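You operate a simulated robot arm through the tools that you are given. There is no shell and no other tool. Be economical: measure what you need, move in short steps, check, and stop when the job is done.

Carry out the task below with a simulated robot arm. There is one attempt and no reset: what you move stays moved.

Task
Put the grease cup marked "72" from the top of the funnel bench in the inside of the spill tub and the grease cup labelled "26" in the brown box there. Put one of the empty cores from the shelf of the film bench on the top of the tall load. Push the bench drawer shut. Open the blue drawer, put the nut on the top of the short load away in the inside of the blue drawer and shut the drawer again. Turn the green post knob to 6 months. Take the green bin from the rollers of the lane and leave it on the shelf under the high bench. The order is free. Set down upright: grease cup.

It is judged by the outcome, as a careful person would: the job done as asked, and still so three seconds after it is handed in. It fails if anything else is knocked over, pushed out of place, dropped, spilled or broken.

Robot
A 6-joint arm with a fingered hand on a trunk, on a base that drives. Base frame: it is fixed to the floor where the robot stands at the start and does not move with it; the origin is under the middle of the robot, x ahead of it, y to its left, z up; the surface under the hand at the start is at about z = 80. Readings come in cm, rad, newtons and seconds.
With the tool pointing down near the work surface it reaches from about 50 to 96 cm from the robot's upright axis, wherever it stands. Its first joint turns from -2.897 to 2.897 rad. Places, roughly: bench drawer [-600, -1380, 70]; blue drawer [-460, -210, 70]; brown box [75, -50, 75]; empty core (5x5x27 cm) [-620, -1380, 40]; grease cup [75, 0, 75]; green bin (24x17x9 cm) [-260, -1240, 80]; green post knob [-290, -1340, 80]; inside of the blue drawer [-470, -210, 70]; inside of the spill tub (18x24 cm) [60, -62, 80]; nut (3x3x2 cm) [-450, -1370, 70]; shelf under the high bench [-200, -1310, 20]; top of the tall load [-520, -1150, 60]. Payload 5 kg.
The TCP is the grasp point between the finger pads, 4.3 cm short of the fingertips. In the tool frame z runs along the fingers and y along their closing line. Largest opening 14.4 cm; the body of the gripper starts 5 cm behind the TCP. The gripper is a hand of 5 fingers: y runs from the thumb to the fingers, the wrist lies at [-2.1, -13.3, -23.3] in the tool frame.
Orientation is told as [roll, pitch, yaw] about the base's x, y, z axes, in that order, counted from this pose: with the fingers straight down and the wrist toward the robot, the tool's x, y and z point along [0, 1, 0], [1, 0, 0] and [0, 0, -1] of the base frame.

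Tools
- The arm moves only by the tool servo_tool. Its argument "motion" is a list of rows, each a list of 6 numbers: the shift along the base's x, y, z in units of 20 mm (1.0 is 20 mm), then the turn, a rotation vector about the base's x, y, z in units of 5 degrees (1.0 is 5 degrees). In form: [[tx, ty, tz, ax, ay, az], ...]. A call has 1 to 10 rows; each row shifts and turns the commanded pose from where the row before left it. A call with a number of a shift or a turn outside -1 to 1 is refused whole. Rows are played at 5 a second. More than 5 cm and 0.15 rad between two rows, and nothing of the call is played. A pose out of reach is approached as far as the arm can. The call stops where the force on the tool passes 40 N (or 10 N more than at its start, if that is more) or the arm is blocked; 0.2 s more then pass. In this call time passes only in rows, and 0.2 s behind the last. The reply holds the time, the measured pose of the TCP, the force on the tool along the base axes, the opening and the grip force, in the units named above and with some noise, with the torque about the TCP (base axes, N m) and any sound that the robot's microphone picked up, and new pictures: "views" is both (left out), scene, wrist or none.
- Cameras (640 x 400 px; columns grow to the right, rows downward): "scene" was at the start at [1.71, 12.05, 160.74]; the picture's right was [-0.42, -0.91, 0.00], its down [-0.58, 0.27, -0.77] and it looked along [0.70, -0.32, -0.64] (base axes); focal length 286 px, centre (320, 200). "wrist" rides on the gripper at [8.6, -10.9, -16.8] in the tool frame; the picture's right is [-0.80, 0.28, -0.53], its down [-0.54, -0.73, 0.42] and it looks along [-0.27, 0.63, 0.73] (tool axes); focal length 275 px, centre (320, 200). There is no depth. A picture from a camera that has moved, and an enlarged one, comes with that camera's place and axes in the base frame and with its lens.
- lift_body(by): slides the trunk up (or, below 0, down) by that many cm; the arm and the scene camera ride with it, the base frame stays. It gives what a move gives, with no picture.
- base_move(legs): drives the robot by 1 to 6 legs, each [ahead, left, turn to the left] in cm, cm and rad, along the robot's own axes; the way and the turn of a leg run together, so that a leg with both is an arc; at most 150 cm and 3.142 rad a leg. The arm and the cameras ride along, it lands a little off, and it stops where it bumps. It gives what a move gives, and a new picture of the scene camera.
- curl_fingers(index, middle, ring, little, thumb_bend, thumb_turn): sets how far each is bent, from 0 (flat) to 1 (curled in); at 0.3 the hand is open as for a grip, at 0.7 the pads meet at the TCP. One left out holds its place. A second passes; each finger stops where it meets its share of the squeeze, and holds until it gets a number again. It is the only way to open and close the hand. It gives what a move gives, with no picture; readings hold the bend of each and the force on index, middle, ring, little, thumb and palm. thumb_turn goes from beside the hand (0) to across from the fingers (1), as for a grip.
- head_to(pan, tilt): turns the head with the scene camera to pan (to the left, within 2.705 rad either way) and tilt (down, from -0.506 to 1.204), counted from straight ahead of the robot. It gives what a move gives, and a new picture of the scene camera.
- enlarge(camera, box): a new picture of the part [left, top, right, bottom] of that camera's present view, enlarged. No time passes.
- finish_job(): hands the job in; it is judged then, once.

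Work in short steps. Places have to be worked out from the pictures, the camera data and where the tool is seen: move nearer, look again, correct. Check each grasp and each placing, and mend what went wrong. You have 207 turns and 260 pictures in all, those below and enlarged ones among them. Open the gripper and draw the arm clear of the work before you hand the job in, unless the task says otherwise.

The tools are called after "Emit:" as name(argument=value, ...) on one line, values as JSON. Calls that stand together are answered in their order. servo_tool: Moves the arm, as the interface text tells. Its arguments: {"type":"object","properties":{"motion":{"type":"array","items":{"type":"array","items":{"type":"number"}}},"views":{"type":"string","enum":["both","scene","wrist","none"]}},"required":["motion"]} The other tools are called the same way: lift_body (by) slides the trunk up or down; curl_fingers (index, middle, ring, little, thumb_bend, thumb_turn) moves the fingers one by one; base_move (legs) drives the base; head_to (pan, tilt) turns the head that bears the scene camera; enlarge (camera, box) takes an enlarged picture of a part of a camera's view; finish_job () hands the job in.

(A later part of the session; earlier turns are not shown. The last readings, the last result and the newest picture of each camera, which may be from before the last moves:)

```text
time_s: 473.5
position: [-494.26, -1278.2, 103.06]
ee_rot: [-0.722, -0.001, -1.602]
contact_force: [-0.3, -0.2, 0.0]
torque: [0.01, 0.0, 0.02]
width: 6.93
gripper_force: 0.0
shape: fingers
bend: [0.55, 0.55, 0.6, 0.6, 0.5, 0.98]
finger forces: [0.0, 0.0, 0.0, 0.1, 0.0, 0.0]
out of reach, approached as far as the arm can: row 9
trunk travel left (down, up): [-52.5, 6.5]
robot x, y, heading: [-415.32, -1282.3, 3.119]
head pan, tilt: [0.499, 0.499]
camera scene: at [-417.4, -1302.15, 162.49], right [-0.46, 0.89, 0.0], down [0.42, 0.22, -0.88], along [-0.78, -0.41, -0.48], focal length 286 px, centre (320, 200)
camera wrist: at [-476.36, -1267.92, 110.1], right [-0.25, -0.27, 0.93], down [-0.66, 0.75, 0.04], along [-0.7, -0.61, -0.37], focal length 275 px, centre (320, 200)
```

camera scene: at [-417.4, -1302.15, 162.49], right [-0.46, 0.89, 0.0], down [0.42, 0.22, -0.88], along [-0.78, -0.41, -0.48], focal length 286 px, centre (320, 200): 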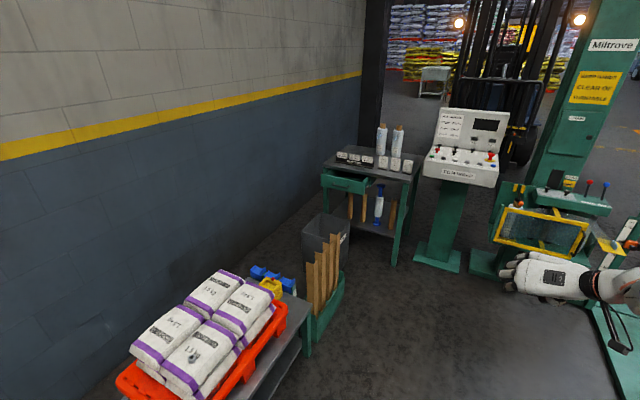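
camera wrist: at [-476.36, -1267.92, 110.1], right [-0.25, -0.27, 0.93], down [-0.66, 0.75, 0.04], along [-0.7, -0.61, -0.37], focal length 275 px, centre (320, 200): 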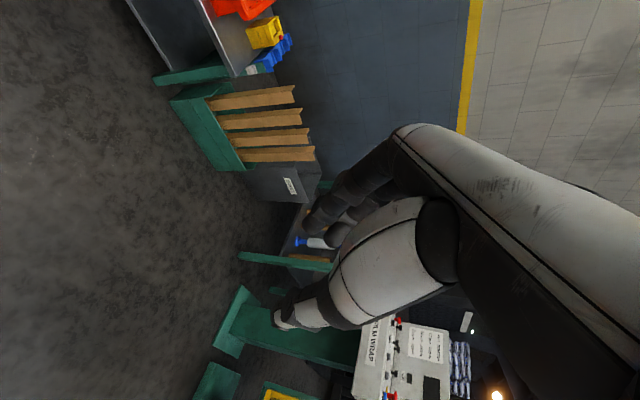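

Pitched ~41°; the rest may be reachable with a lower trunk. I lower it and try for more pitch.

Emit:
lift_body(by=-40)

Emit:
servo_tool(motion=[[-0.5, -0.5, 0, 0, 1, 0], [-0.5, -0.5, 0, 0, 1, 0], [-0.5, -0.5, 0, 0, 1, 0], [-0.5, -0.5, 0, 0, 1, 0], [-0.5, -0.5, 0, 0, 1, 0], [-0.5, -0.5, 0, 0, 1, 0]])

```text
time_s: 477.4
position: [-494.35, -1278.24, 63.18]
ee_rot: [-0.718, -0.001, -1.603]
contact_force: [1.2, 1.1, 0.6]
torque: [0.0, -0.01, -0.02]
width: 6.92
gripper_force: 0.0
shape: fingers
bend: [0.55, 0.55, 0.6, 0.6, 0.5, 0.98]
finger forces: [0.0, 0.0, 0.1, 0.0, 0.0, 0.0]
trunk travel left (down, up): [-12.5, 46.5]
robot x, y, heading: [-415.15, -1282.48, 3.124]
head pan, tilt: [0.499, 0.499]
```

```text
time_s: 478.8
position: [-502.83, -1283.18, 68.39]
ee_rot: [-0.913, 0.009, -1.624]
contact_force: [0.7, 0.1, 0.0]
torque: [0.0, -0.03, 0.0]
width: 6.94
gripper_force: 0.0
shape: fingers
bend: [0.55, 0.55, 0.6, 0.6, 0.5, 0.98]
finger forces: [0.0, 0.0, 0.0, 0.1, 0.1, 0.1]
out of reach, approached as far as the arm can: row 1, 2, 3, 4, 5, 6
trunk travel left (down, up): [-12.5, 46.5]
robot x, y, heading: [-415.12, -1282.1, 3.121]
head pan, tilt: [0.499, 0.499]
camera scene: at [-417.42, -1302.19, 122.49], right [-0.46, 0.89, 0.0], down [0.42, 0.22, -0.88], along [-0.78, -0.41, -0.48], focal length 286 px, centre (320, 200)
camera wrist: at [-483.7, -1273.39, 72.01], right [-0.08, -0.29, 0.95], down [-0.63, 0.76, 0.18], along [-0.78, -0.58, -0.24], focal length 275 px, centre (320, 200)
```

scene: 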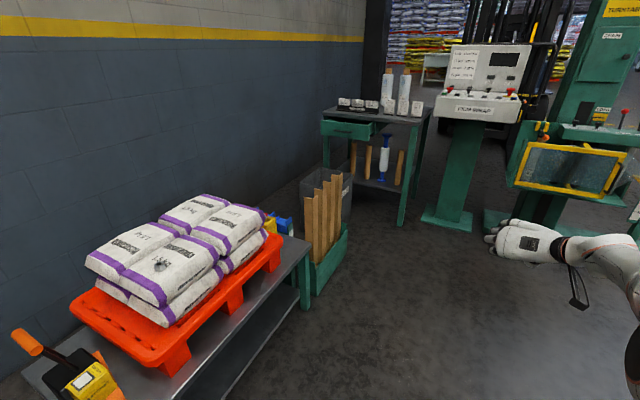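
wrist: 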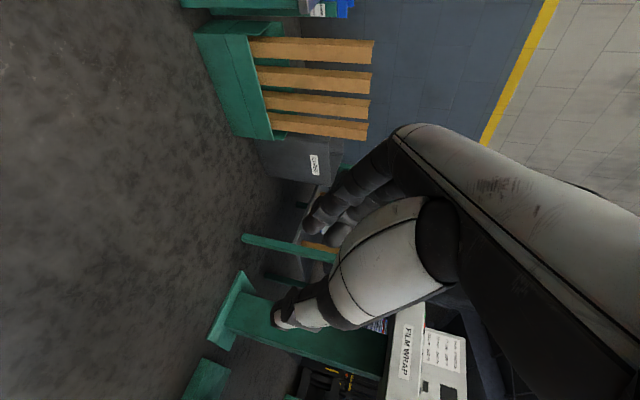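

Pitch ~52° now, adequate. I move the base to about (-502,-1318), keeping the hand clear of bench and console.

Emit:
base_move(legs=[[50, 36, 0.02], [33, 0, 0]])

Emit:
enlarge(camera="scene", box=[220, 100, 460, 300])

```text
time_s: 484.0
position: [-585.69, -1320.71, 68.48]
ee_rot: [-0.912, 0.009, -1.603]
contact_force: [0.1, -0.7, 0.3]
torque: [0.0, 0.05, 0.0]
width: 6.91
gripper_force: 0.0
shape: fingers
bend: [0.55, 0.55, 0.6, 0.6, 0.5, 0.98]
finger forces: [0.0, 0.0, 0.0, 0.0, 0.0, 0.0]
trunk travel left (down, up): [-12.5, 46.5]
robot x, y, heading: [-497.69, -1317.82, -3.14]
head pan, tilt: [0.499, 0.499]
camera scene: at [-499.79, -1337.92, 122.49], right [-0.48, 0.88, 0.0], down [0.42, 0.23, -0.88], along [-0.77, -0.42, -0.48], focal length 286 px, centre (320, 200)
```

scene: 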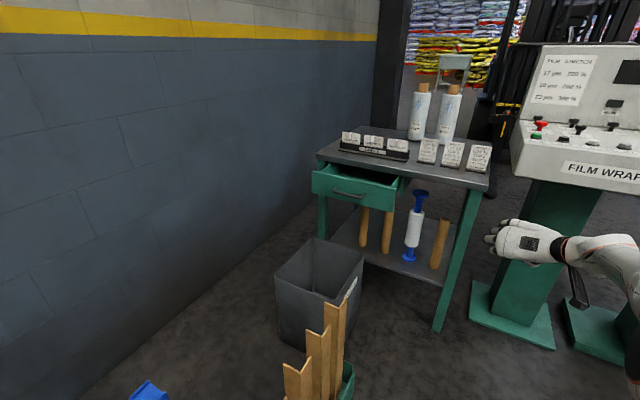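

```text
2.00 times, centred on (340, 200) of scene
camera zoom: at [-499.79, -1337.92, 122.49], right [-0.48, 0.88, 0.0], down [0.42, 0.23, -0.88], along [-0.77, -0.42, -0.48], focal length 572 px, centre (280, 200)
```

zoom: 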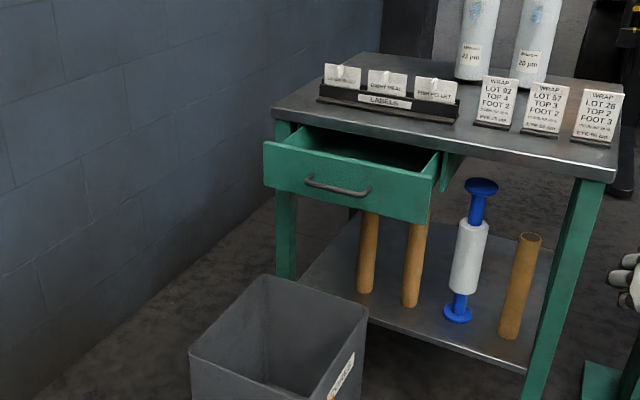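

Handle at about (-588,-1374,73). I'll close the drawer first: make a fist and bring it around in front of the drawer.

Emit:
curl_fingers(index=0.85, middle=0.85, ring=0.85, little=0.85, thumb_bend=0.6)

Emit:
servo_tool(motion=[[1, -0.2, 0.4, 0, 0, 0], [1, -0.2, 0.4, 0, 0, 0], [1, -0.2, 0.4, 0, 0, 0], [1, -0.2, 0.4, 0, 0, 0], [1, -0.2, 0.4, 0, 0, 0], [1, -0.5, 0.4, 0, 0, 0], [1, -1, 0.2, 0, 0, 0], [1, -1, 0, 0, 0, 0], [1, -1, 0, 0, 0, 0], [1, -1, 0, 0, 0, 0]], views="none")

Emit:
servo_tool(motion=[[0, -1, 0, 0, 0, 0], [0, -1, 0, 0, 0, 0], [0, -1, 0, 0, 0, 0], [0, -1, 0, 0, 0, 0], [0, -1, 0, 0, 0, 0], [0, -1, 0, 0, 0, 0], [0, -1, 0, 0, 0, 0], [0, -1, 0, 0, 0, 0], [0, -1, 0, 0, 0, 0], [0, -1, 0, 0, 0, 0]])

```text
time_s: 485.0
position: [-585.65, -1320.67, 68.48]
ee_rot: [-0.912, 0.009, -1.601]
contact_force: [0.0, 0.0, 1.1]
torque: [0.01, 0.01, 0.01]
width: 2.84
gripper_force: 0.2
shape: fingers
bend: [0.84, 0.85, 0.85, 0.85, 0.58, 0.98]
finger forces: [0.0, 0.0, 0.1, 0.1, 0.0, 0.0]
trunk travel left (down, up): [-12.5, 46.5]
robot x, y, heading: [-497.52, -1318.14, -3.136]
head pan, tilt: [0.499, 0.499]
```

```text
time_s: 487.2
position: [-566.57, -1332.3, 74.82]
ee_rot: [-0.913, 0.009, -1.601]
contact_force: [-0.3, 0.6, -0.6]
torque: [-0.05, -0.04, 0.0]
width: 2.9
gripper_force: 0.0
shape: fingers
bend: [0.84, 0.85, 0.85, 0.85, 0.58, 0.98]
finger forces: [0.1, 0.0, 0.1, 0.0, 0.1, 0.0]
out of reach, approached as far as the arm can: row 2, 3, 4
trunk travel left (down, up): [-12.5, 46.5]
robot x, y, heading: [-497.59, -1318.15, -3.14]
head pan, tilt: [0.499, 0.499]
```

```text
time_s: 489.4
position: [-566.49, -1352.22, 74.75]
ee_rot: [-0.912, 0.009, -1.603]
contact_force: [0.5, -0.1, 0.0]
torque: [0.01, 0.0, -0.01]
width: 2.89
gripper_force: 0.0
shape: fingers
bend: [0.85, 0.85, 0.85, 0.85, 0.58, 0.98]
finger forces: [0.1, 0.1, 0.0, 0.0, 0.0, 0.0]
trunk travel left (down, up): [-12.5, 46.5]
robot x, y, heading: [-497.7, -1317.9, -3.14]
head pan, tilt: [0.499, 0.499]
camera scene: at [-499.79, -1337.91, 122.49], right [-0.48, 0.88, 0.0], down [0.42, 0.23, -0.88], along [-0.77, -0.42, -0.48], focal length 286 px, centre (320, 200)
camera wrist: at [-547.6, -1342.06, 78.37], right [-0.07, -0.29, 0.95], down [-0.64, 0.75, 0.18], along [-0.76, -0.6, -0.24], focal length 275 px, centre (320, 200)
```

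scene: 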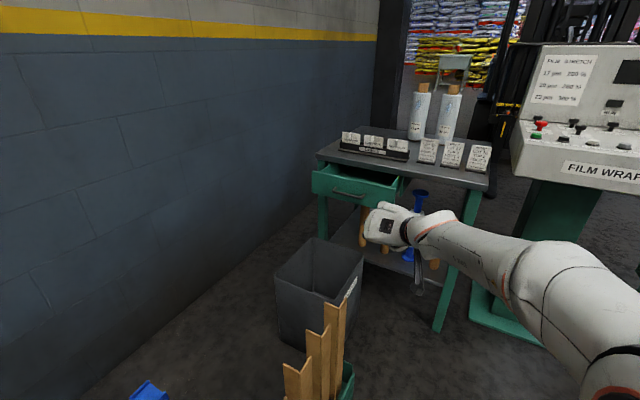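
wrist: 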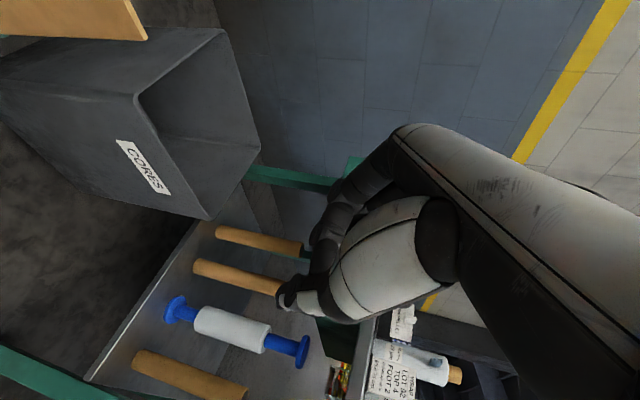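

Emit:
servo_tool(motion=[[0, -1, 0, 0, 0, 0], [0, -1, 0, 0, 0, 0], [0, -1, 0, 0, 0, 0], [0, -1, 0, 0, 0, 0], [0, -1, 0, 0, 0, 0], [0, -1, 0, 0, 0, 0], [0, -1, 0, 0, 0, 0], [0, -1, 0, 0, 0, 0], [0, -1, 0, 0, 0, 0], [0, -0.8, 0, 0, 0, 0]])

Emit:
enlarge(camera="scene", box=[250, 110, 490, 260])

```text
time_s: 491.6
position: [-566.55, -1371.86, 74.85]
ee_rot: [-0.912, 0.01, -1.603]
contact_force: [-0.7, 0.4, -0.1]
torque: [-0.04, -0.03, 0.0]
width: 2.93
gripper_force: 0.0
shape: fingers
bend: [0.85, 0.85, 0.85, 0.85, 0.58, 0.98]
finger forces: [0.1, 0.1, 0.0, 0.0, 0.1, 0.0]
trunk travel left (down, up): [-12.5, 46.5]
robot x, y, heading: [-497.48, -1317.93, -3.136]
head pan, tilt: [0.499, 0.499]
camera scene: at [-499.8, -1337.91, 122.49], right [-0.48, 0.88, 0.0], down [0.42, 0.23, -0.88], along [-0.77, -0.42, -0.48], focal length 286 px, centre (320, 200)
camera wrist: at [-547.56, -1361.67, 78.38], right [-0.07, -0.29, 0.95], down [-0.64, 0.74, 0.18], along [-0.76, -0.6, -0.24], focal length 275 px, centre (320, 200)
```

scene: 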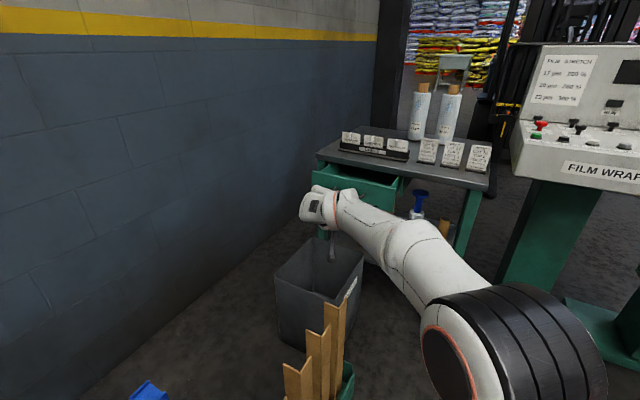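
wrist: 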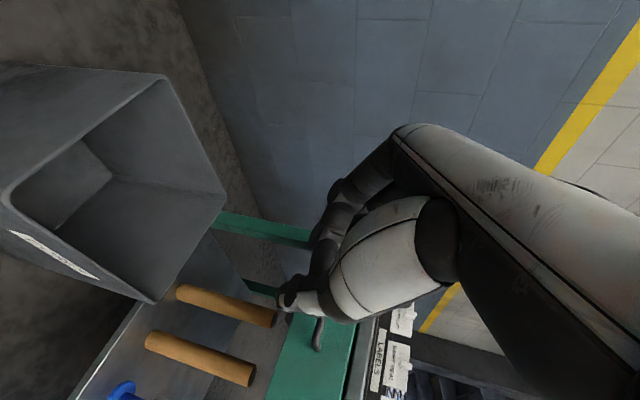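

```text
2.67 times, centred on (370, 185) of scene
camera zoom: at [-499.8, -1337.91, 122.49], right [-0.48, 0.88, 0.0], down [0.42, 0.23, -0.88], along [-0.77, -0.42, -0.48], focal length 762 px, centre (187, 240)
```

zoom: 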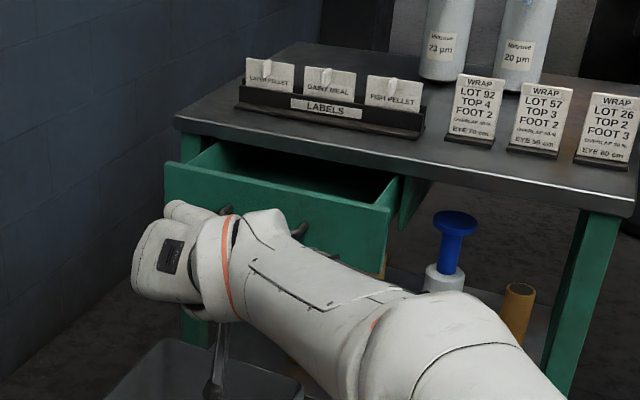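

I drive the base 14 cm nearer, then push with the arm.

Emit:
base_move(legs=[[14, 0, 0]])

Emit:
servo_tool(motion=[[-0.6, 0, 0, 0, 0, 0], [-0.6, 0, 0, 0, 0, 0], [-0.6, 0, 0, 0, 0, 0], [-0.6, 0, 0, 0, 0, 0], [-0.6, 0, 0, 0, 0, 0]])

```text
time_s: 492.9
position: [-580.43, -1371.84, 74.85]
ee_rot: [-0.914, 0.012, -1.603]
contact_force: [0.8, -0.5, 0.6]
torque: [0.02, 0.0, 0.03]
width: 2.94
gripper_force: 0.1
shape: fingers
bend: [0.85, 0.85, 0.85, 0.85, 0.58, 0.98]
finger forces: [0.1, 0.1, 0.0, 0.0, 0.0, 0.0]
trunk travel left (down, up): [-12.5, 46.5]
robot x, y, heading: [-511.08, -1318.01, -3.137]
head pan, tilt: [0.499, 0.499]
camera scene: at [-513.65, -1337.97, 122.49], right [-0.48, 0.88, 0.0], down [0.42, 0.23, -0.88], along [-0.77, -0.42, -0.48], focal length 286 px, centre (320, 200)
```

scene: 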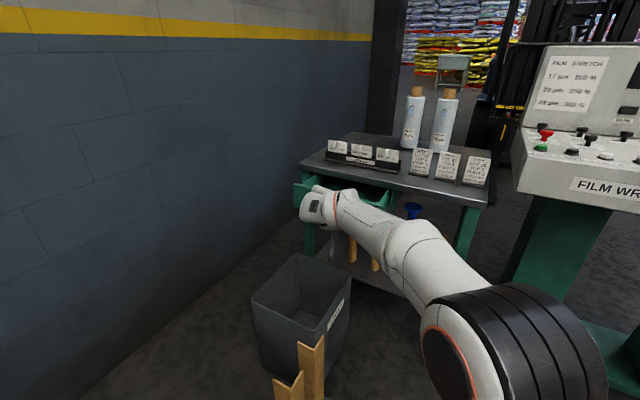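

```text
time_s: 494.1
position: [-586.36, -1371.81, 74.65]
ee_rot: [-0.914, 0.01, -1.602]
contact_force: [-0.2, -0.7, 0.4]
torque: [0.03, 0.04, 0.0]
width: 2.93
gripper_force: 0.0
shape: fingers
bend: [0.85, 0.85, 0.85, 0.85, 0.58, 0.98]
finger forces: [0.1, 0.1, 0.0, 0.1, 0.1, 0.0]
trunk travel left (down, up): [-12.5, 46.5]
robot x, y, heading: [-511.35, -1317.87, -3.14]
head pan, tilt: [0.499, 0.499]
camera scene: at [-513.65, -1337.98, 122.48], right [-0.48, 0.88, 0.0], down [0.42, 0.23, -0.88], along [-0.77, -0.42, -0.48], focal length 286 px, centre (320, 200)
camera wrist: at [-567.39, -1361.72, 78.32], right [-0.07, -0.29, 0.95], down [-0.64, 0.74, 0.18], along [-0.76, -0.6, -0.24], focal length 275 px, centre (320, 200)
```

scene: 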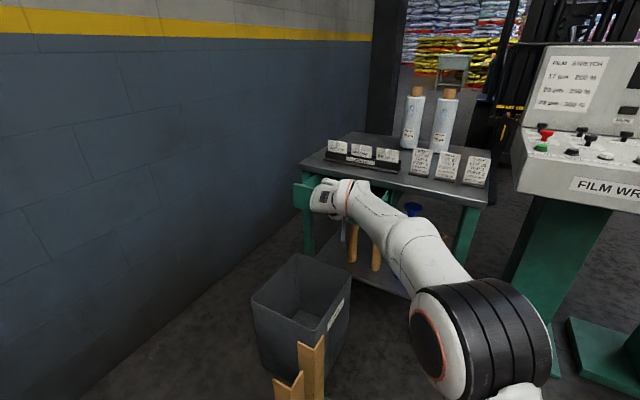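
wrist: 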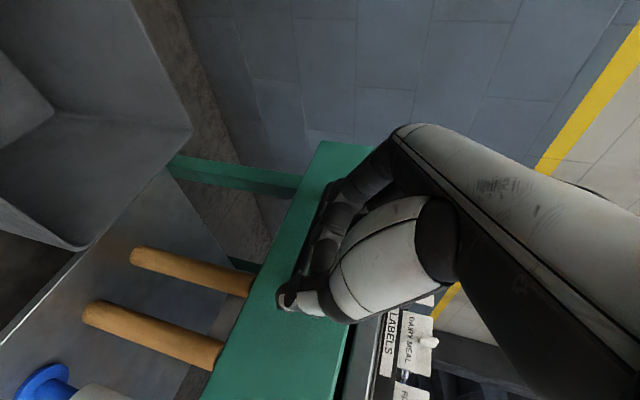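

No contact yet; I lower a touch and keep pushing forward.

Emit:
servo_tool(motion=[[-0.5, 0, -0.5, 0, 0, 0], [-0.5, 0, -0.5, 0, 0, 0], [-0.6, 0, 0, 0, 0, 0], [-0.6, 0, 0, 0, 0, 0], [-0.6, 0, 0, 0, 0, 0], [-0.6, 0, 0, 0, 0, 0], [-0.6, 0, 0, 0, 0, 0]])

```text
time_s: 495.7
position: [-594.42, -1371.91, 72.74]
ee_rot: [-0.913, 0.011, -1.604]
contact_force: [-0.1, -0.9, 0.5]
torque: [0.01, -0.02, 0.01]
width: 3.01
gripper_force: 0.0
shape: fingers
bend: [0.85, 0.85, 0.85, 0.85, 0.58, 0.97]
finger forces: [0.1, 0.0, 0.1, 0.1, 0.0, 0.0]
trunk travel left (down, up): [-12.5, 46.5]
robot x, y, heading: [-511.73, -1317.91, -3.139]
head pan, tilt: [0.499, 0.499]
camera scene: at [-513.65, -1337.97, 122.48], right [-0.48, 0.88, 0.0], down [0.42, 0.23, -0.88], along [-0.77, -0.42, -0.48], focal length 286 px, centre (320, 200)
camera wrist: at [-575.47, -1361.65, 76.32], right [-0.07, -0.29, 0.95], down [-0.64, 0.75, 0.18], along [-0.76, -0.6, -0.24], focal length 275 px, centre (320, 200)
```

scene: 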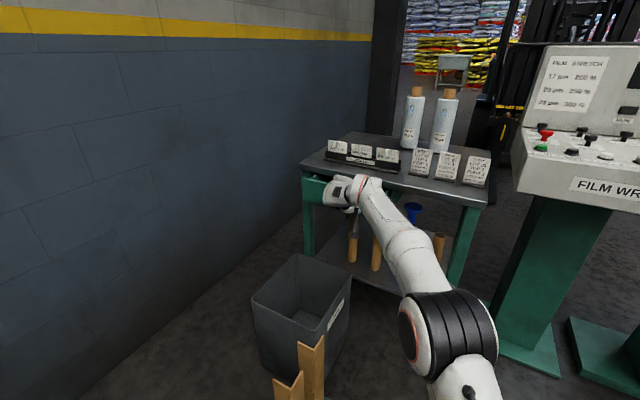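
wrist: 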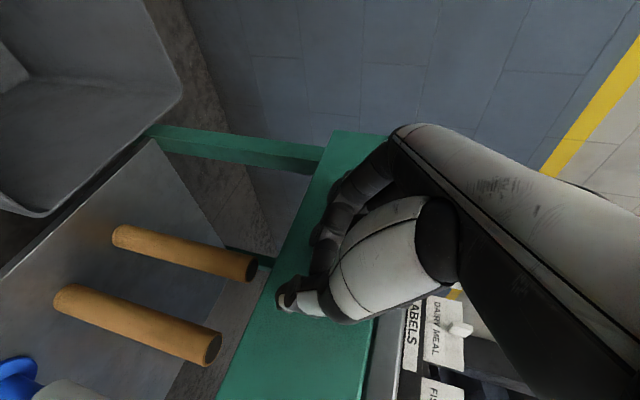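

The drawer is sliding in. Continue until it seats.

Emit:
servo_tool(motion=[[-0.6, 0, 0, 0, 0, 0], [-0.6, 0, 0, 0, 0, 0], [-0.6, 0, 0, 0, 0, 0], [-0.6, 0, 0, 0, 0, 0], [-0.6, 0, 0, 0, 0, 0], [-0.6, 0, 0, 0, 0, 0], [-0.6, 0, 0, 0, 0, 0], [-0.6, 0, 0, 0, 0, 0]])

Emit:
enlarge(camera="scene", box=[270, 120, 510, 290])

```text
time_s: 497.5
position: [-599.24, -1369.84, 72.43]
ee_rot: [-0.917, 0.007, -1.605]
contact_force: [-0.9, -1.4, 9.5]
torque: [-0.02, 0.11, 0.0]
width: 3.01
gripper_force: 4.7
shape: fingers
bend: [0.85, 0.85, 0.85, 0.85, 0.58, 0.97]
finger forces: [0.1, 8.6, 0.1, 0.0, 0.1, 0.0]
out of reach, approached as far as the arm can: row 4, 5, 6, 7, 8
trunk travel left (down, up): [-12.5, 46.5]
robot x, y, heading: [-511.74, -1317.84, -3.137]
head pan, tilt: [0.499, 0.499]
camera scene: at [-513.58, -1337.94, 122.51], right [-0.48, 0.88, 0.0], down [0.42, 0.23, -0.88], along [-0.77, -0.42, -0.48], focal length 286 px, centre (320, 200)
camera wrist: at [-580.28, -1359.61, 75.86], right [-0.07, -0.29, 0.95], down [-0.64, 0.75, 0.18], along [-0.76, -0.6, -0.24], focal length 275 px, centre (320, 200)
```

scene: 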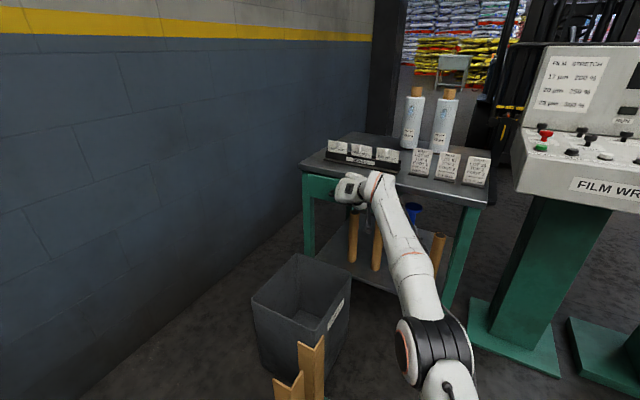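
wrist: 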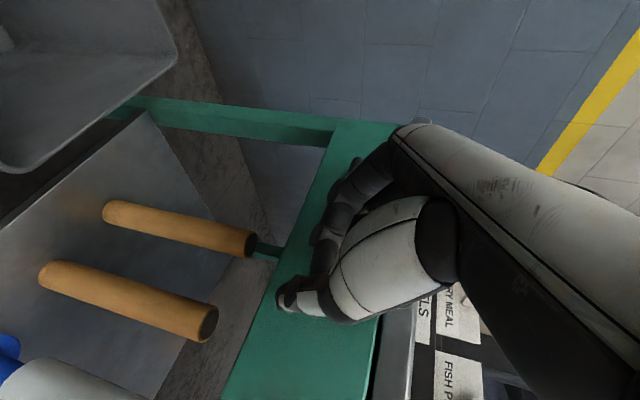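

```text
2.35 times, centred on (390, 205) of scene
camera zoom: at [-513.58, -1337.94, 122.51], right [-0.48, 0.88, 0.0], down [0.42, 0.23, -0.88], along [-0.77, -0.42, -0.48], focal length 672 px, centre (155, 188)
```

zoom: 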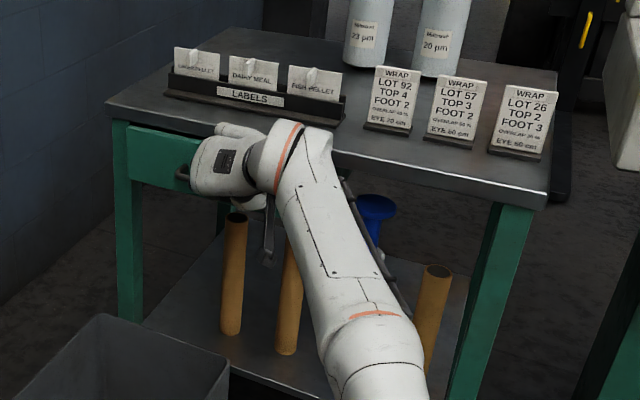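

Nearly closed, but at reach limit. I retract a little, move the base 9 cm closer, and push with the arm to seat it.

Emit:
servo_tool(motion=[[1, 0, 0.1, 0, 0, 0], [1, 0, 0, 0, 0, 0], [1, 0, 0, 0, 0, 0], [1, 0, 0, 0, 0, 0]], views="none")

Emit:
base_move(legs=[[9, 0, 0]])

Emit:
servo_tool(motion=[[-0.5, 0, -0.1, 0, 0, 0], [-0.5, 0, 0, 0, 0, 0], [-0.4, 0, 0, 0, 0, 0], [-0.4, 0, 0, 0, 0, 0], [-0.4, 0, 0, 0, 0, 0], [-0.4, 0, 0, 0, 0, 0]])

```text
time_s: 498.5
position: [-591.23, -1369.74, 72.29]
ee_rot: [-0.916, 0.01, -1.605]
contact_force: [-0.2, 1.2, -0.6]
torque: [-0.03, 0.01, 0.0]
width: 2.99
gripper_force: 0.1
shape: fingers
bend: [0.85, 0.85, 0.85, 0.85, 0.58, 0.97]
finger forces: [0.0, 0.0, 0.1, 0.1, 0.0, 0.1]
trunk travel left (down, up): [-12.5, 46.5]
robot x, y, heading: [-511.57, -1317.76, -3.144]
head pan, tilt: [0.499, 0.499]
```

```text
time_s: 499.6
position: [-600.23, -1369.83, 72.39]
ee_rot: [-0.915, 0.01, -1.602]
contact_force: [0.4, -0.7, 0.3]
torque: [-0.04, 0.03, -0.01]
width: 2.99
gripper_force: 0.8
shape: fingers
bend: [0.85, 0.85, 0.85, 0.85, 0.58, 0.97]
finger forces: [0.2, 1.3, 0.0, 0.1, 0.1, 0.0]
trunk travel left (down, up): [-12.5, 46.5]
robot x, y, heading: [-520.69, -1318.02, -3.136]
head pan, tilt: [0.499, 0.499]
camera scene: at [-522.6, -1338.0, 122.48], right [-0.48, 0.88, 0.0], down [0.42, 0.23, -0.88], along [-0.77, -0.42, -0.48], focal length 286 px, centre (320, 200)
```

scene: 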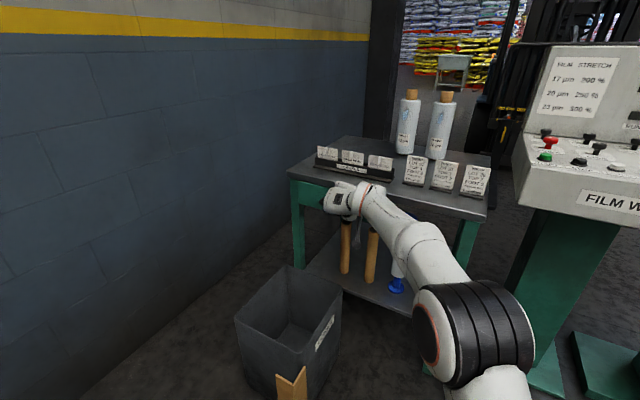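

```text
time_s: 500.3
position: [-601.53, -1370.18, 72.31]
ee_rot: [-0.904, 0.005, -1.598]
contact_force: [21.3, 10.6, 8.3]
torque: [0.03, -0.01, -0.05]
width: 3.32
gripper_force: 15.2
shape: fingers
bend: [0.85, 0.86, 0.85, 0.85, 0.57, 0.97]
finger forces: [20.0, 10.4, 0.1, 0.0, 0.0, 0.0]
trunk travel left (down, up): [-12.5, 46.5]
robot x, y, heading: [-520.18, -1317.79, -3.135]
head pan, tilt: [0.499, 0.499]
stopped in row 3: the force on the tool passed its limit at 46 N (the readings are from after the stop); the commanded pose is now the measured one
camera scene: at [-522.29, -1337.88, 122.51], right [-0.48, 0.88, 0.0], down [0.42, 0.23, -0.88], along [-0.77, -0.42, -0.48], focal length 286 px, centre (320, 200)
camera wrist: at [-582.63, -1360.04, 75.94], right [-0.08, -0.29, 0.95], down [-0.65, 0.74, 0.17], along [-0.76, -0.61, -0.25], focal length 275 px, centre (320, 200)
```

scene: 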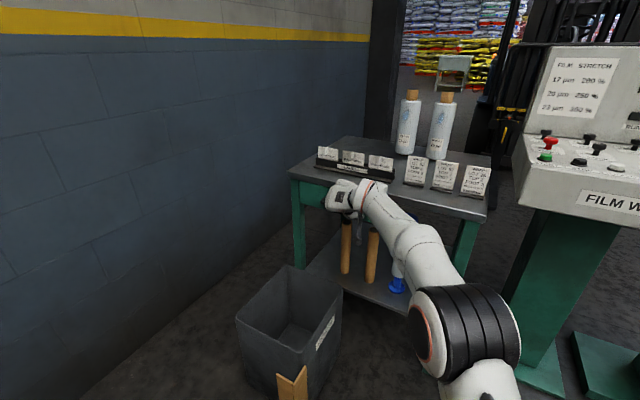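
wrist: 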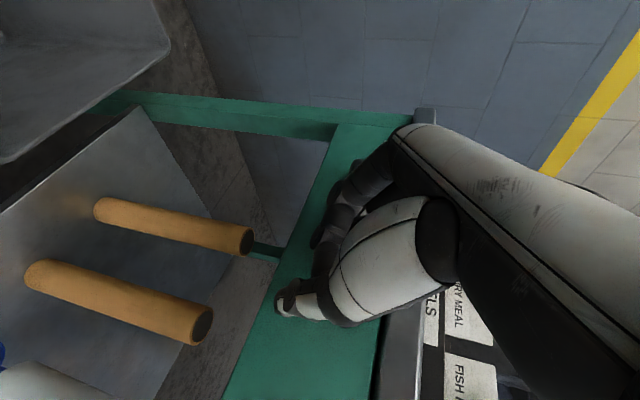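

It met a firm stop. I back the hand off and inspect the drawer.

Emit:
servo_tool(motion=[[1, 0.3, 0, 0, 0, 0], [1, 0.5, 0, 0, 0, 0], [1, 0.8, 0, 0, 0, 0], [1, 1, 0, 0, 0, 0], [1, 1, 0, 0, 0, 0], [0, 1, 0, 0, 0, 0], [0, 1, 0, 0, 0, 0], [0, 1, 0, 0, 0, 0], [0, 1, 0, 0, 0, 0]])

Emit:
enlarge(camera="scene", box=[270, 120, 510, 320])

```text
time_s: 502.3
position: [-591.72, -1355.19, 71.91]
ee_rot: [-0.902, 0.01, -1.596]
contact_force: [-0.1, 0.0, 0.0]
torque: [0.05, 0.02, -0.01]
width: 3.11
gripper_force: 0.0
shape: fingers
bend: [0.85, 0.85, 0.85, 0.85, 0.58, 0.97]
finger forces: [0.0, 0.0, 0.0, 0.2, 0.0, 0.0]
trunk travel left (down, up): [-12.5, 46.5]
robot x, y, heading: [-520.68, -1318.44, -3.131]
head pan, tilt: [0.499, 0.499]
camera scene: at [-522.5, -1338.0, 122.48], right [-0.48, 0.88, 0.0], down [0.42, 0.23, -0.88], along [-0.77, -0.42, -0.48], focal length 286 px, centre (320, 200)
camera wrist: at [-572.84, -1344.87, 75.66], right [-0.08, -0.29, 0.95], down [-0.65, 0.74, 0.17], along [-0.76, -0.6, -0.25], focal length 275 px, centre (320, 200)
```

scene: 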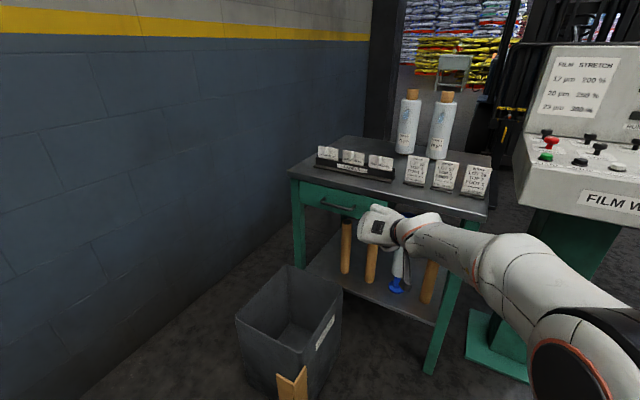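
wrist: 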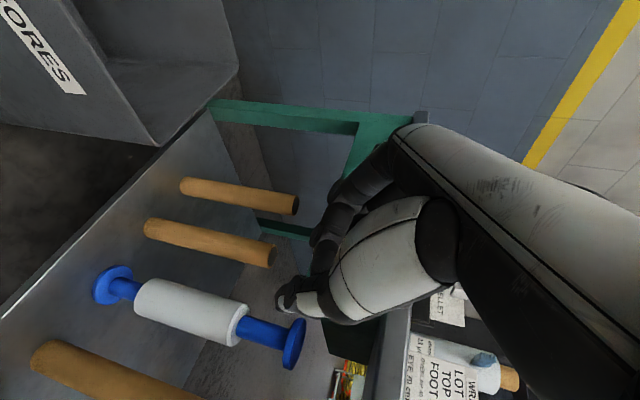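

```text
2.00 times, centred on (390, 220) of scene
camera zoom: at [-522.5, -1338.0, 122.48], right [-0.48, 0.88, 0.0], down [0.42, 0.23, -0.88], along [-0.77, -0.42, -0.48], focal length 572 px, centre (180, 160)
```

zoom: 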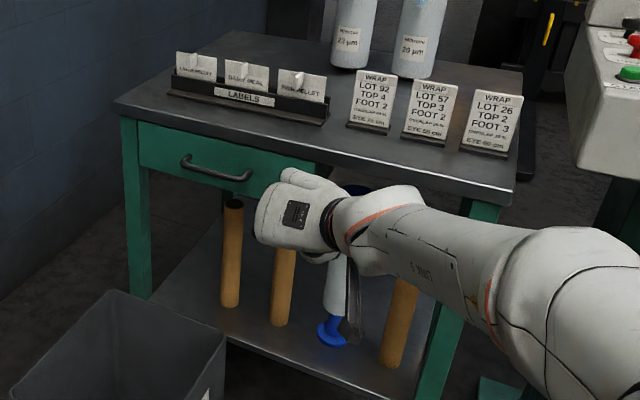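

The drawer is flush. Now core B at about (-618.3,-1364.2), z 27.5–54.5. I lower the trunk and open the hand to ~9 cm.

Emit:
lift_body(by=-12)

Emit:
curl_fingers(index=0.47, middle=0.47, ring=0.47, little=0.47, thumb_bend=0.47)

Emit:
servo_tool(motion=[[0, -0.6, -0.6, 0, 0, 0], [0, -0.6, -0.6, 0, 0, 0], [0, -0.6, -0.6, 0, 0, 0], [0, -0.6, -0.6, 0, 0, 0], [0, -0.6, -0.6, 0, 0, 0], [0, -0.6, -0.6, 0, 0, 0], [0, -0.6, -0.6, 0, 0, 0], [0, -0.3, -0.6, 0, 0, 0]])

```text
time_s: 503.8
position: [-591.86, -1355.13, 60.05]
ee_rot: [-0.903, 0.008, -1.599]
contact_force: [-0.3, 0.1, -0.5]
torque: [-0.02, 0.02, 0.01]
width: 3.12
gripper_force: 0.1
shape: fingers
bend: [0.85, 0.85, 0.85, 0.85, 0.58, 0.97]
finger forces: [0.0, 0.0, 0.1, 0.0, 0.1, 0.0]
trunk travel left (down, up): [-0.5, 58.5]
robot x, y, heading: [-520.33, -1317.74, -3.138]
head pan, tilt: [0.499, 0.499]
```

```text
time_s: 504.8
position: [-591.76, -1355.14, 59.93]
ee_rot: [-0.903, 0.009, -1.597]
contact_force: [0.5, 0.0, -0.2]
torque: [-0.04, 0.02, 0.01]
width: 8.89
gripper_force: 0.1
shape: fingers
bend: [0.47, 0.47, 0.47, 0.47, 0.47, 0.97]
finger forces: [0.1, 0.1, 0.0, 0.0, 0.0, 0.1]
trunk travel left (down, up): [-0.5, 58.5]
robot x, y, heading: [-520.58, -1317.83, -3.135]
head pan, tilt: [0.499, 0.499]
```

```text
time_s: 506.6
position: [-592.9, -1364.57, 51.91]
ee_rot: [-0.893, 0.013, -1.595]
contact_force: [-0.7, 0.5, 0.0]
torque: [0.01, -0.02, -0.01]
width: 8.9
gripper_force: 0.0
shape: fingers
bend: [0.47, 0.47, 0.47, 0.47, 0.47, 0.97]
finger forces: [0.0, 0.0, 0.1, 0.0, 0.0, 0.0]
out of reach, approached as far as the arm can: row 6, 7, 8
trunk travel left (down, up): [-0.5, 58.5]
robot x, y, heading: [-520.52, -1317.99, -3.134]
head pan, tilt: [0.499, 0.499]
camera scene: at [-522.51, -1337.98, 110.49], right [-0.48, 0.88, 0.0], down [0.42, 0.23, -0.88], along [-0.77, -0.42, -0.48], focal length 286 px, centre (320, 200)
camera wrist: at [-574.07, -1354.41, 55.89], right [-0.09, -0.29, 0.95], down [-0.65, 0.74, 0.17], along [-0.75, -0.6, -0.26], focal length 275 px, centre (320, 200)
```

scene: 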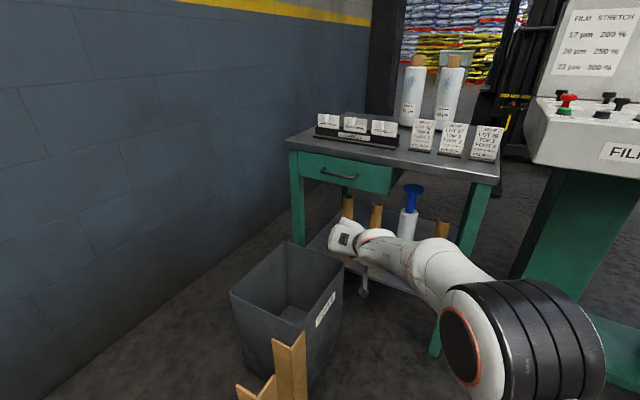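
wrist: 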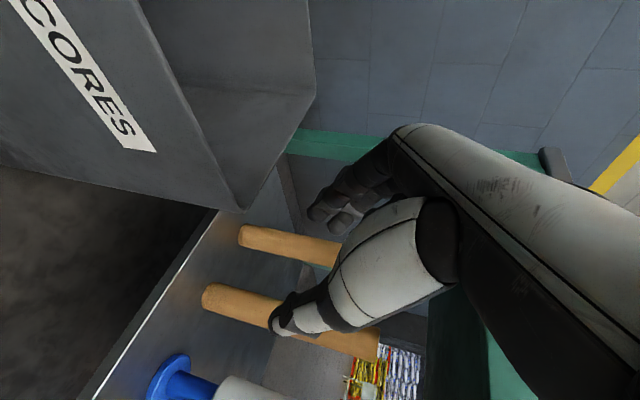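

Aligned with core B in y. I advance forward-down toward it.

Emit:
servo_tool(motion=[[-0.8, 0, -0.25, 0, 0, 0], [-0.8, 0, -0.25, 0, 0, 0], [-0.8, 0, -0.25, 0, 0, 0], [-0.8, 0, -0.25, 0, 0, 0], [-0.8, 0, -0.25, 0, 0, 0], [-0.8, 0, -0.25, 0, 0, 0], [-0.8, 0, -0.25, 0, 0, 0]])

```text
time_s: 508.2
position: [-603.88, -1364.66, 48.62]
ee_rot: [-0.903, 0.008, -1.598]
contact_force: [1.0, -0.8, 0.6]
torque: [-0.02, -0.05, 0.0]
width: 8.88
gripper_force: 0.0
shape: fingers
bend: [0.47, 0.47, 0.47, 0.47, 0.47, 0.97]
finger forces: [0.0, 0.1, 0.0, 0.0, 0.0, 0.1]
trunk travel left (down, up): [-0.5, 58.5]
robot x, y, heading: [-520.72, -1317.94, -3.138]
head pan, tilt: [0.499, 0.499]
camera scene: at [-522.5, -1337.99, 110.49], right [-0.48, 0.88, 0.0], down [0.42, 0.23, -0.88], along [-0.77, -0.42, -0.48], focal length 286 px, centre (320, 200)
camera wrist: at [-585.22, -1354.46, 52.16], right [-0.08, -0.29, 0.95], down [-0.65, 0.74, 0.17], along [-0.76, -0.6, -0.25], focal length 275 px, centre (320, 200)
```

scene: 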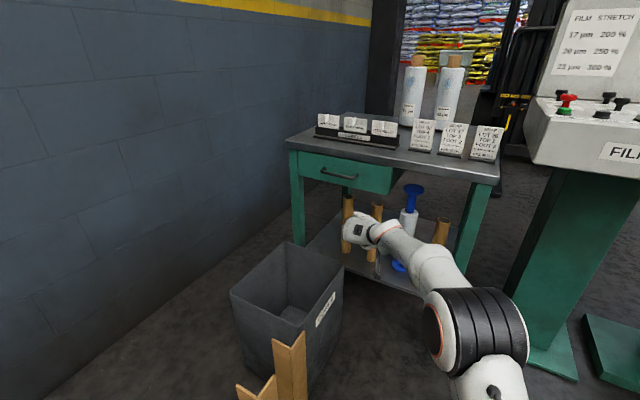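
wrist: 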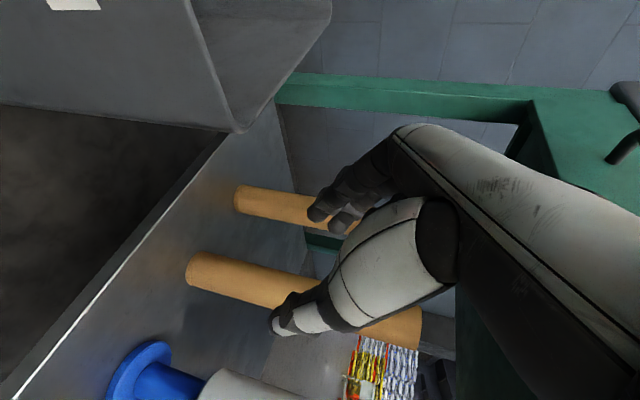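

On course: the TCP's path meets core B. Continue.

Emit:
servo_tool(motion=[[-0.8, 0, -0.3, 0, 0, 0], [-0.8, 0, -0.3, 0, 0, 0], [-0.8, 0, -0.3, 0, 0, 0], [-0.8, 0, -0.3, 0, 0, 0], [-0.8, 0, -0.3, 0, 0, 0], [-0.8, 0, -0.3, 0, 0, 0]])

Emit:
enlarge(camera="scene", box=[290, 150, 490, 300])

```text
time_s: 509.6
position: [-612.82, -1364.79, 45.38]
ee_rot: [-0.904, 0.007, -1.598]
contact_force: [-0.2, -0.5, -0.1]
torque: [-0.01, -0.04, 0.01]
width: 8.91
gripper_force: 0.0
shape: fingers
bend: [0.47, 0.47, 0.47, 0.47, 0.47, 0.98]
finger forces: [0.0, 0.0, 0.1, 0.0, 0.1, 0.0]
out of reach, approached as far as the arm can: row 6
trunk travel left (down, up): [-0.5, 58.5]
robot x, y, heading: [-520.33, -1317.88, -3.137]
head pan, tilt: [0.499, 0.499]
camera scene: at [-522.49, -1337.98, 110.51], right [-0.48, 0.88, 0.0], down [0.42, 0.23, -0.88], along [-0.77, -0.42, -0.48], focal length 286 px, centre (320, 200)
camera wrist: at [-593.97, -1354.44, 48.98], right [-0.08, -0.29, 0.95], down [-0.65, 0.74, 0.17], along [-0.76, -0.6, -0.25], focal length 275 px, centre (320, 200)
```

scene: 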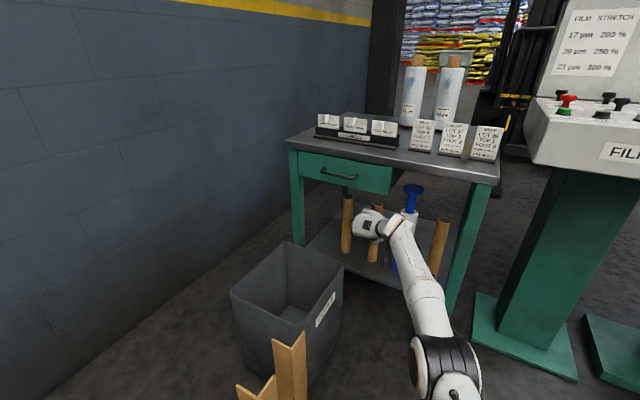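
wrist: 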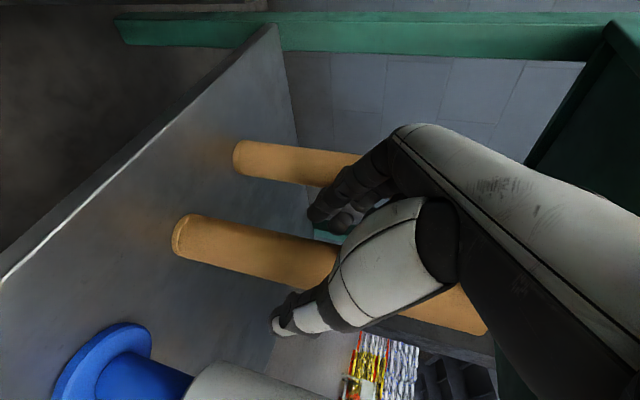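

```text
2.67 times, centred on (390, 225) of scene
camera zoom: at [-522.49, -1337.98, 110.51], right [-0.48, 0.88, 0.0], down [0.42, 0.23, -0.88], along [-0.77, -0.42, -0.48], focal length 762 px, centre (133, 133)
```

zoom: 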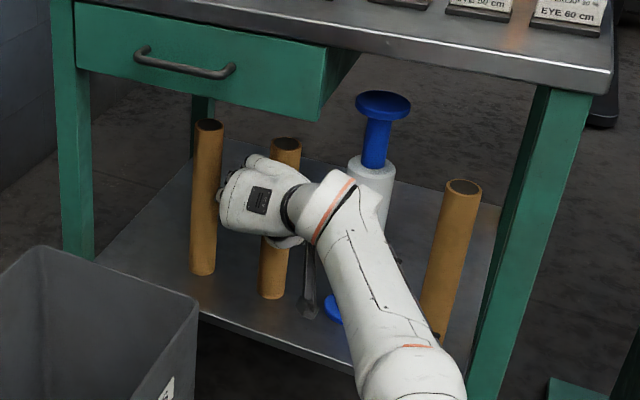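

Core B lies between thumb and fingers. The arm is at its reach, so I drive 5.5 cm forward.

Emit:
base_move(legs=[[5.5, 0, 0]])

Emit:
servo_tool(motion=[[0, 0, -0.2, 0, 0, 0]], views="wrist")

```text
time_s: 510.5
position: [-618.32, -1364.82, 45.01]
ee_rot: [-0.902, 0.009, -1.597]
contact_force: [0.2, -0.4, 0.0]
torque: [-0.02, -0.03, -0.02]
width: 8.9
gripper_force: 0.0
shape: fingers
bend: [0.47, 0.47, 0.47, 0.47, 0.47, 0.98]
finger forces: [0.0, 0.0, 0.1, 0.0, 0.0, 0.0]
trunk travel left (down, up): [-0.5, 58.5]
robot x, y, heading: [-525.71, -1318.23, -3.137]
head pan, tilt: [0.499, 0.499]
camera scene: at [-528.0, -1338.02, 110.49], right [-0.48, 0.88, 0.0], down [0.42, 0.23, -0.88], along [-0.77, -0.42, -0.48], focal length 286 px, centre (320, 200)
```

scene: 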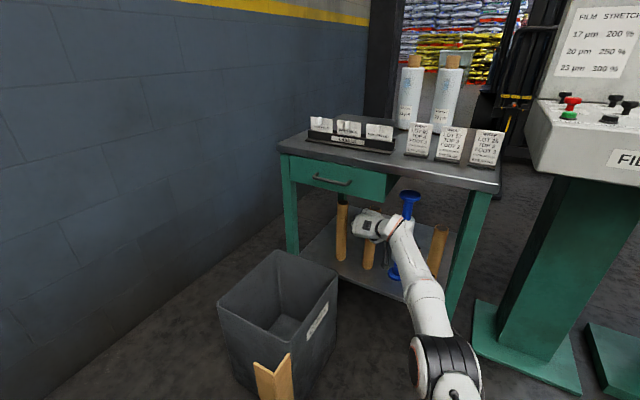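

```text
time_s: 510.9
position: [-618.3, -1364.81, 44.7]
ee_rot: [-0.902, 0.009, -1.598]
contact_force: [-0.8, 0.5, 0.4]
torque: [-0.01, 0.0, 0.0]
width: 8.92
gripper_force: 0.1
shape: fingers
bend: [0.47, 0.47, 0.47, 0.47, 0.47, 0.98]
finger forces: [0.1, 0.1, 0.0, 0.1, 0.0, 0.0]
trunk travel left (down, up): [-0.5, 58.5]
robot x, y, heading: [-526.03, -1317.83, -3.135]
head pan, tilt: [0.499, 0.499]
camera wrist: at [-599.43, -1354.52, 48.45], right [-0.08, -0.29, 0.95], down [-0.65, 0.74, 0.17], along [-0.76, -0.61, -0.25], focal length 275 px, centre (320, 200)
```

wrist: 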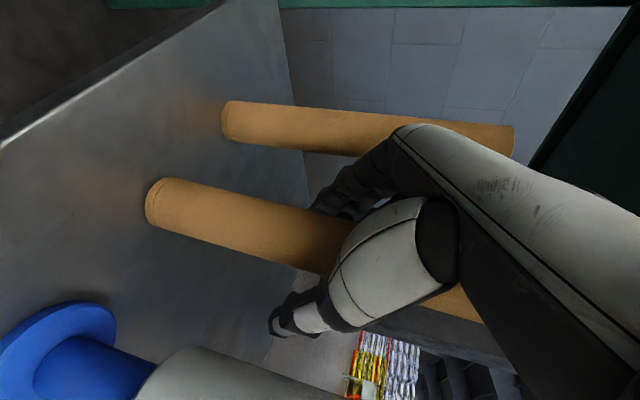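

Core B is within the hand. Close.

Emit:
curl_fingers(index=0.72, middle=0.72, ring=0.72, little=0.72, thumb_bend=0.72)

Emit:
servo_tool(motion=[[0, 0, 0.4, 0, 0, 0], [0, 0, 0.4, 0, 0, 0]])

```text
time_s: 511.9
position: [-618.42, -1364.85, 44.67]
ee_rot: [-0.902, 0.009, -1.598]
contact_force: [0.3, 0.8, 0.9]
torque: [-0.02, 0.04, -0.03]
width: 1.66
gripper_force: 11.9
shape: fingers
bend: [0.71, 0.72, 0.72, 0.72, 0.68, 0.97]
finger forces: [11.5, 0.0, 0.0, 0.1, 11.4, 0.1]
trunk travel left (down, up): [-0.5, 58.5]
robot x, y, heading: [-526.11, -1317.76, -3.138]
head pan, tilt: [0.499, 0.499]
```

```text
time_s: 512.5
position: [-618.36, -1364.79, 46.35]
ee_rot: [-0.902, 0.008, -1.595]
contact_force: [-0.6, -0.6, -1.3]
torque: [-0.04, -0.02, -0.04]
width: 1.63
gripper_force: 11.5
shape: fingers
bend: [0.71, 0.72, 0.72, 0.72, 0.68, 0.97]
finger forces: [11.4, 0.0, 0.0, 0.0, 11.4, 0.0]
trunk travel left (down, up): [-0.5, 58.5]
robot x, y, heading: [-526.11, -1317.9, -3.137]
head pan, tilt: [0.499, 0.499]
camera scene: at [-528.01, -1338.03, 110.48], right [-0.48, 0.88, 0.0], down [0.42, 0.23, -0.88], along [-0.77, -0.42, -0.48], focal length 286 px, centre (320, 200)
camera wrist: at [-599.42, -1354.53, 50.04], right [-0.08, -0.29, 0.95], down [-0.65, 0.74, 0.17], along [-0.76, -0.61, -0.25], focal length 275 px, centre (320, 200)
```

scene: 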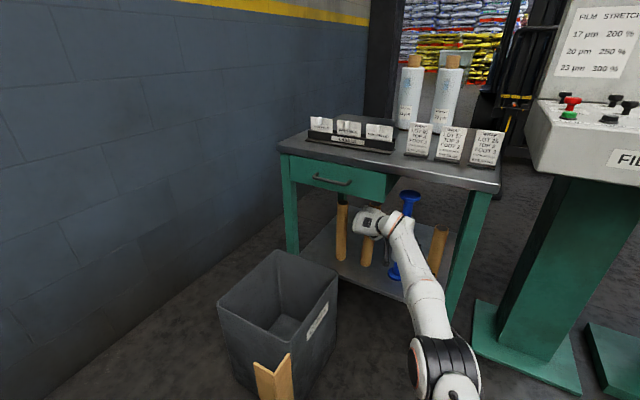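
wrist: 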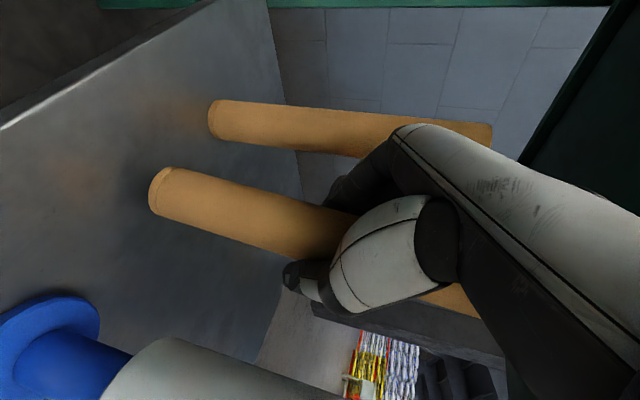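

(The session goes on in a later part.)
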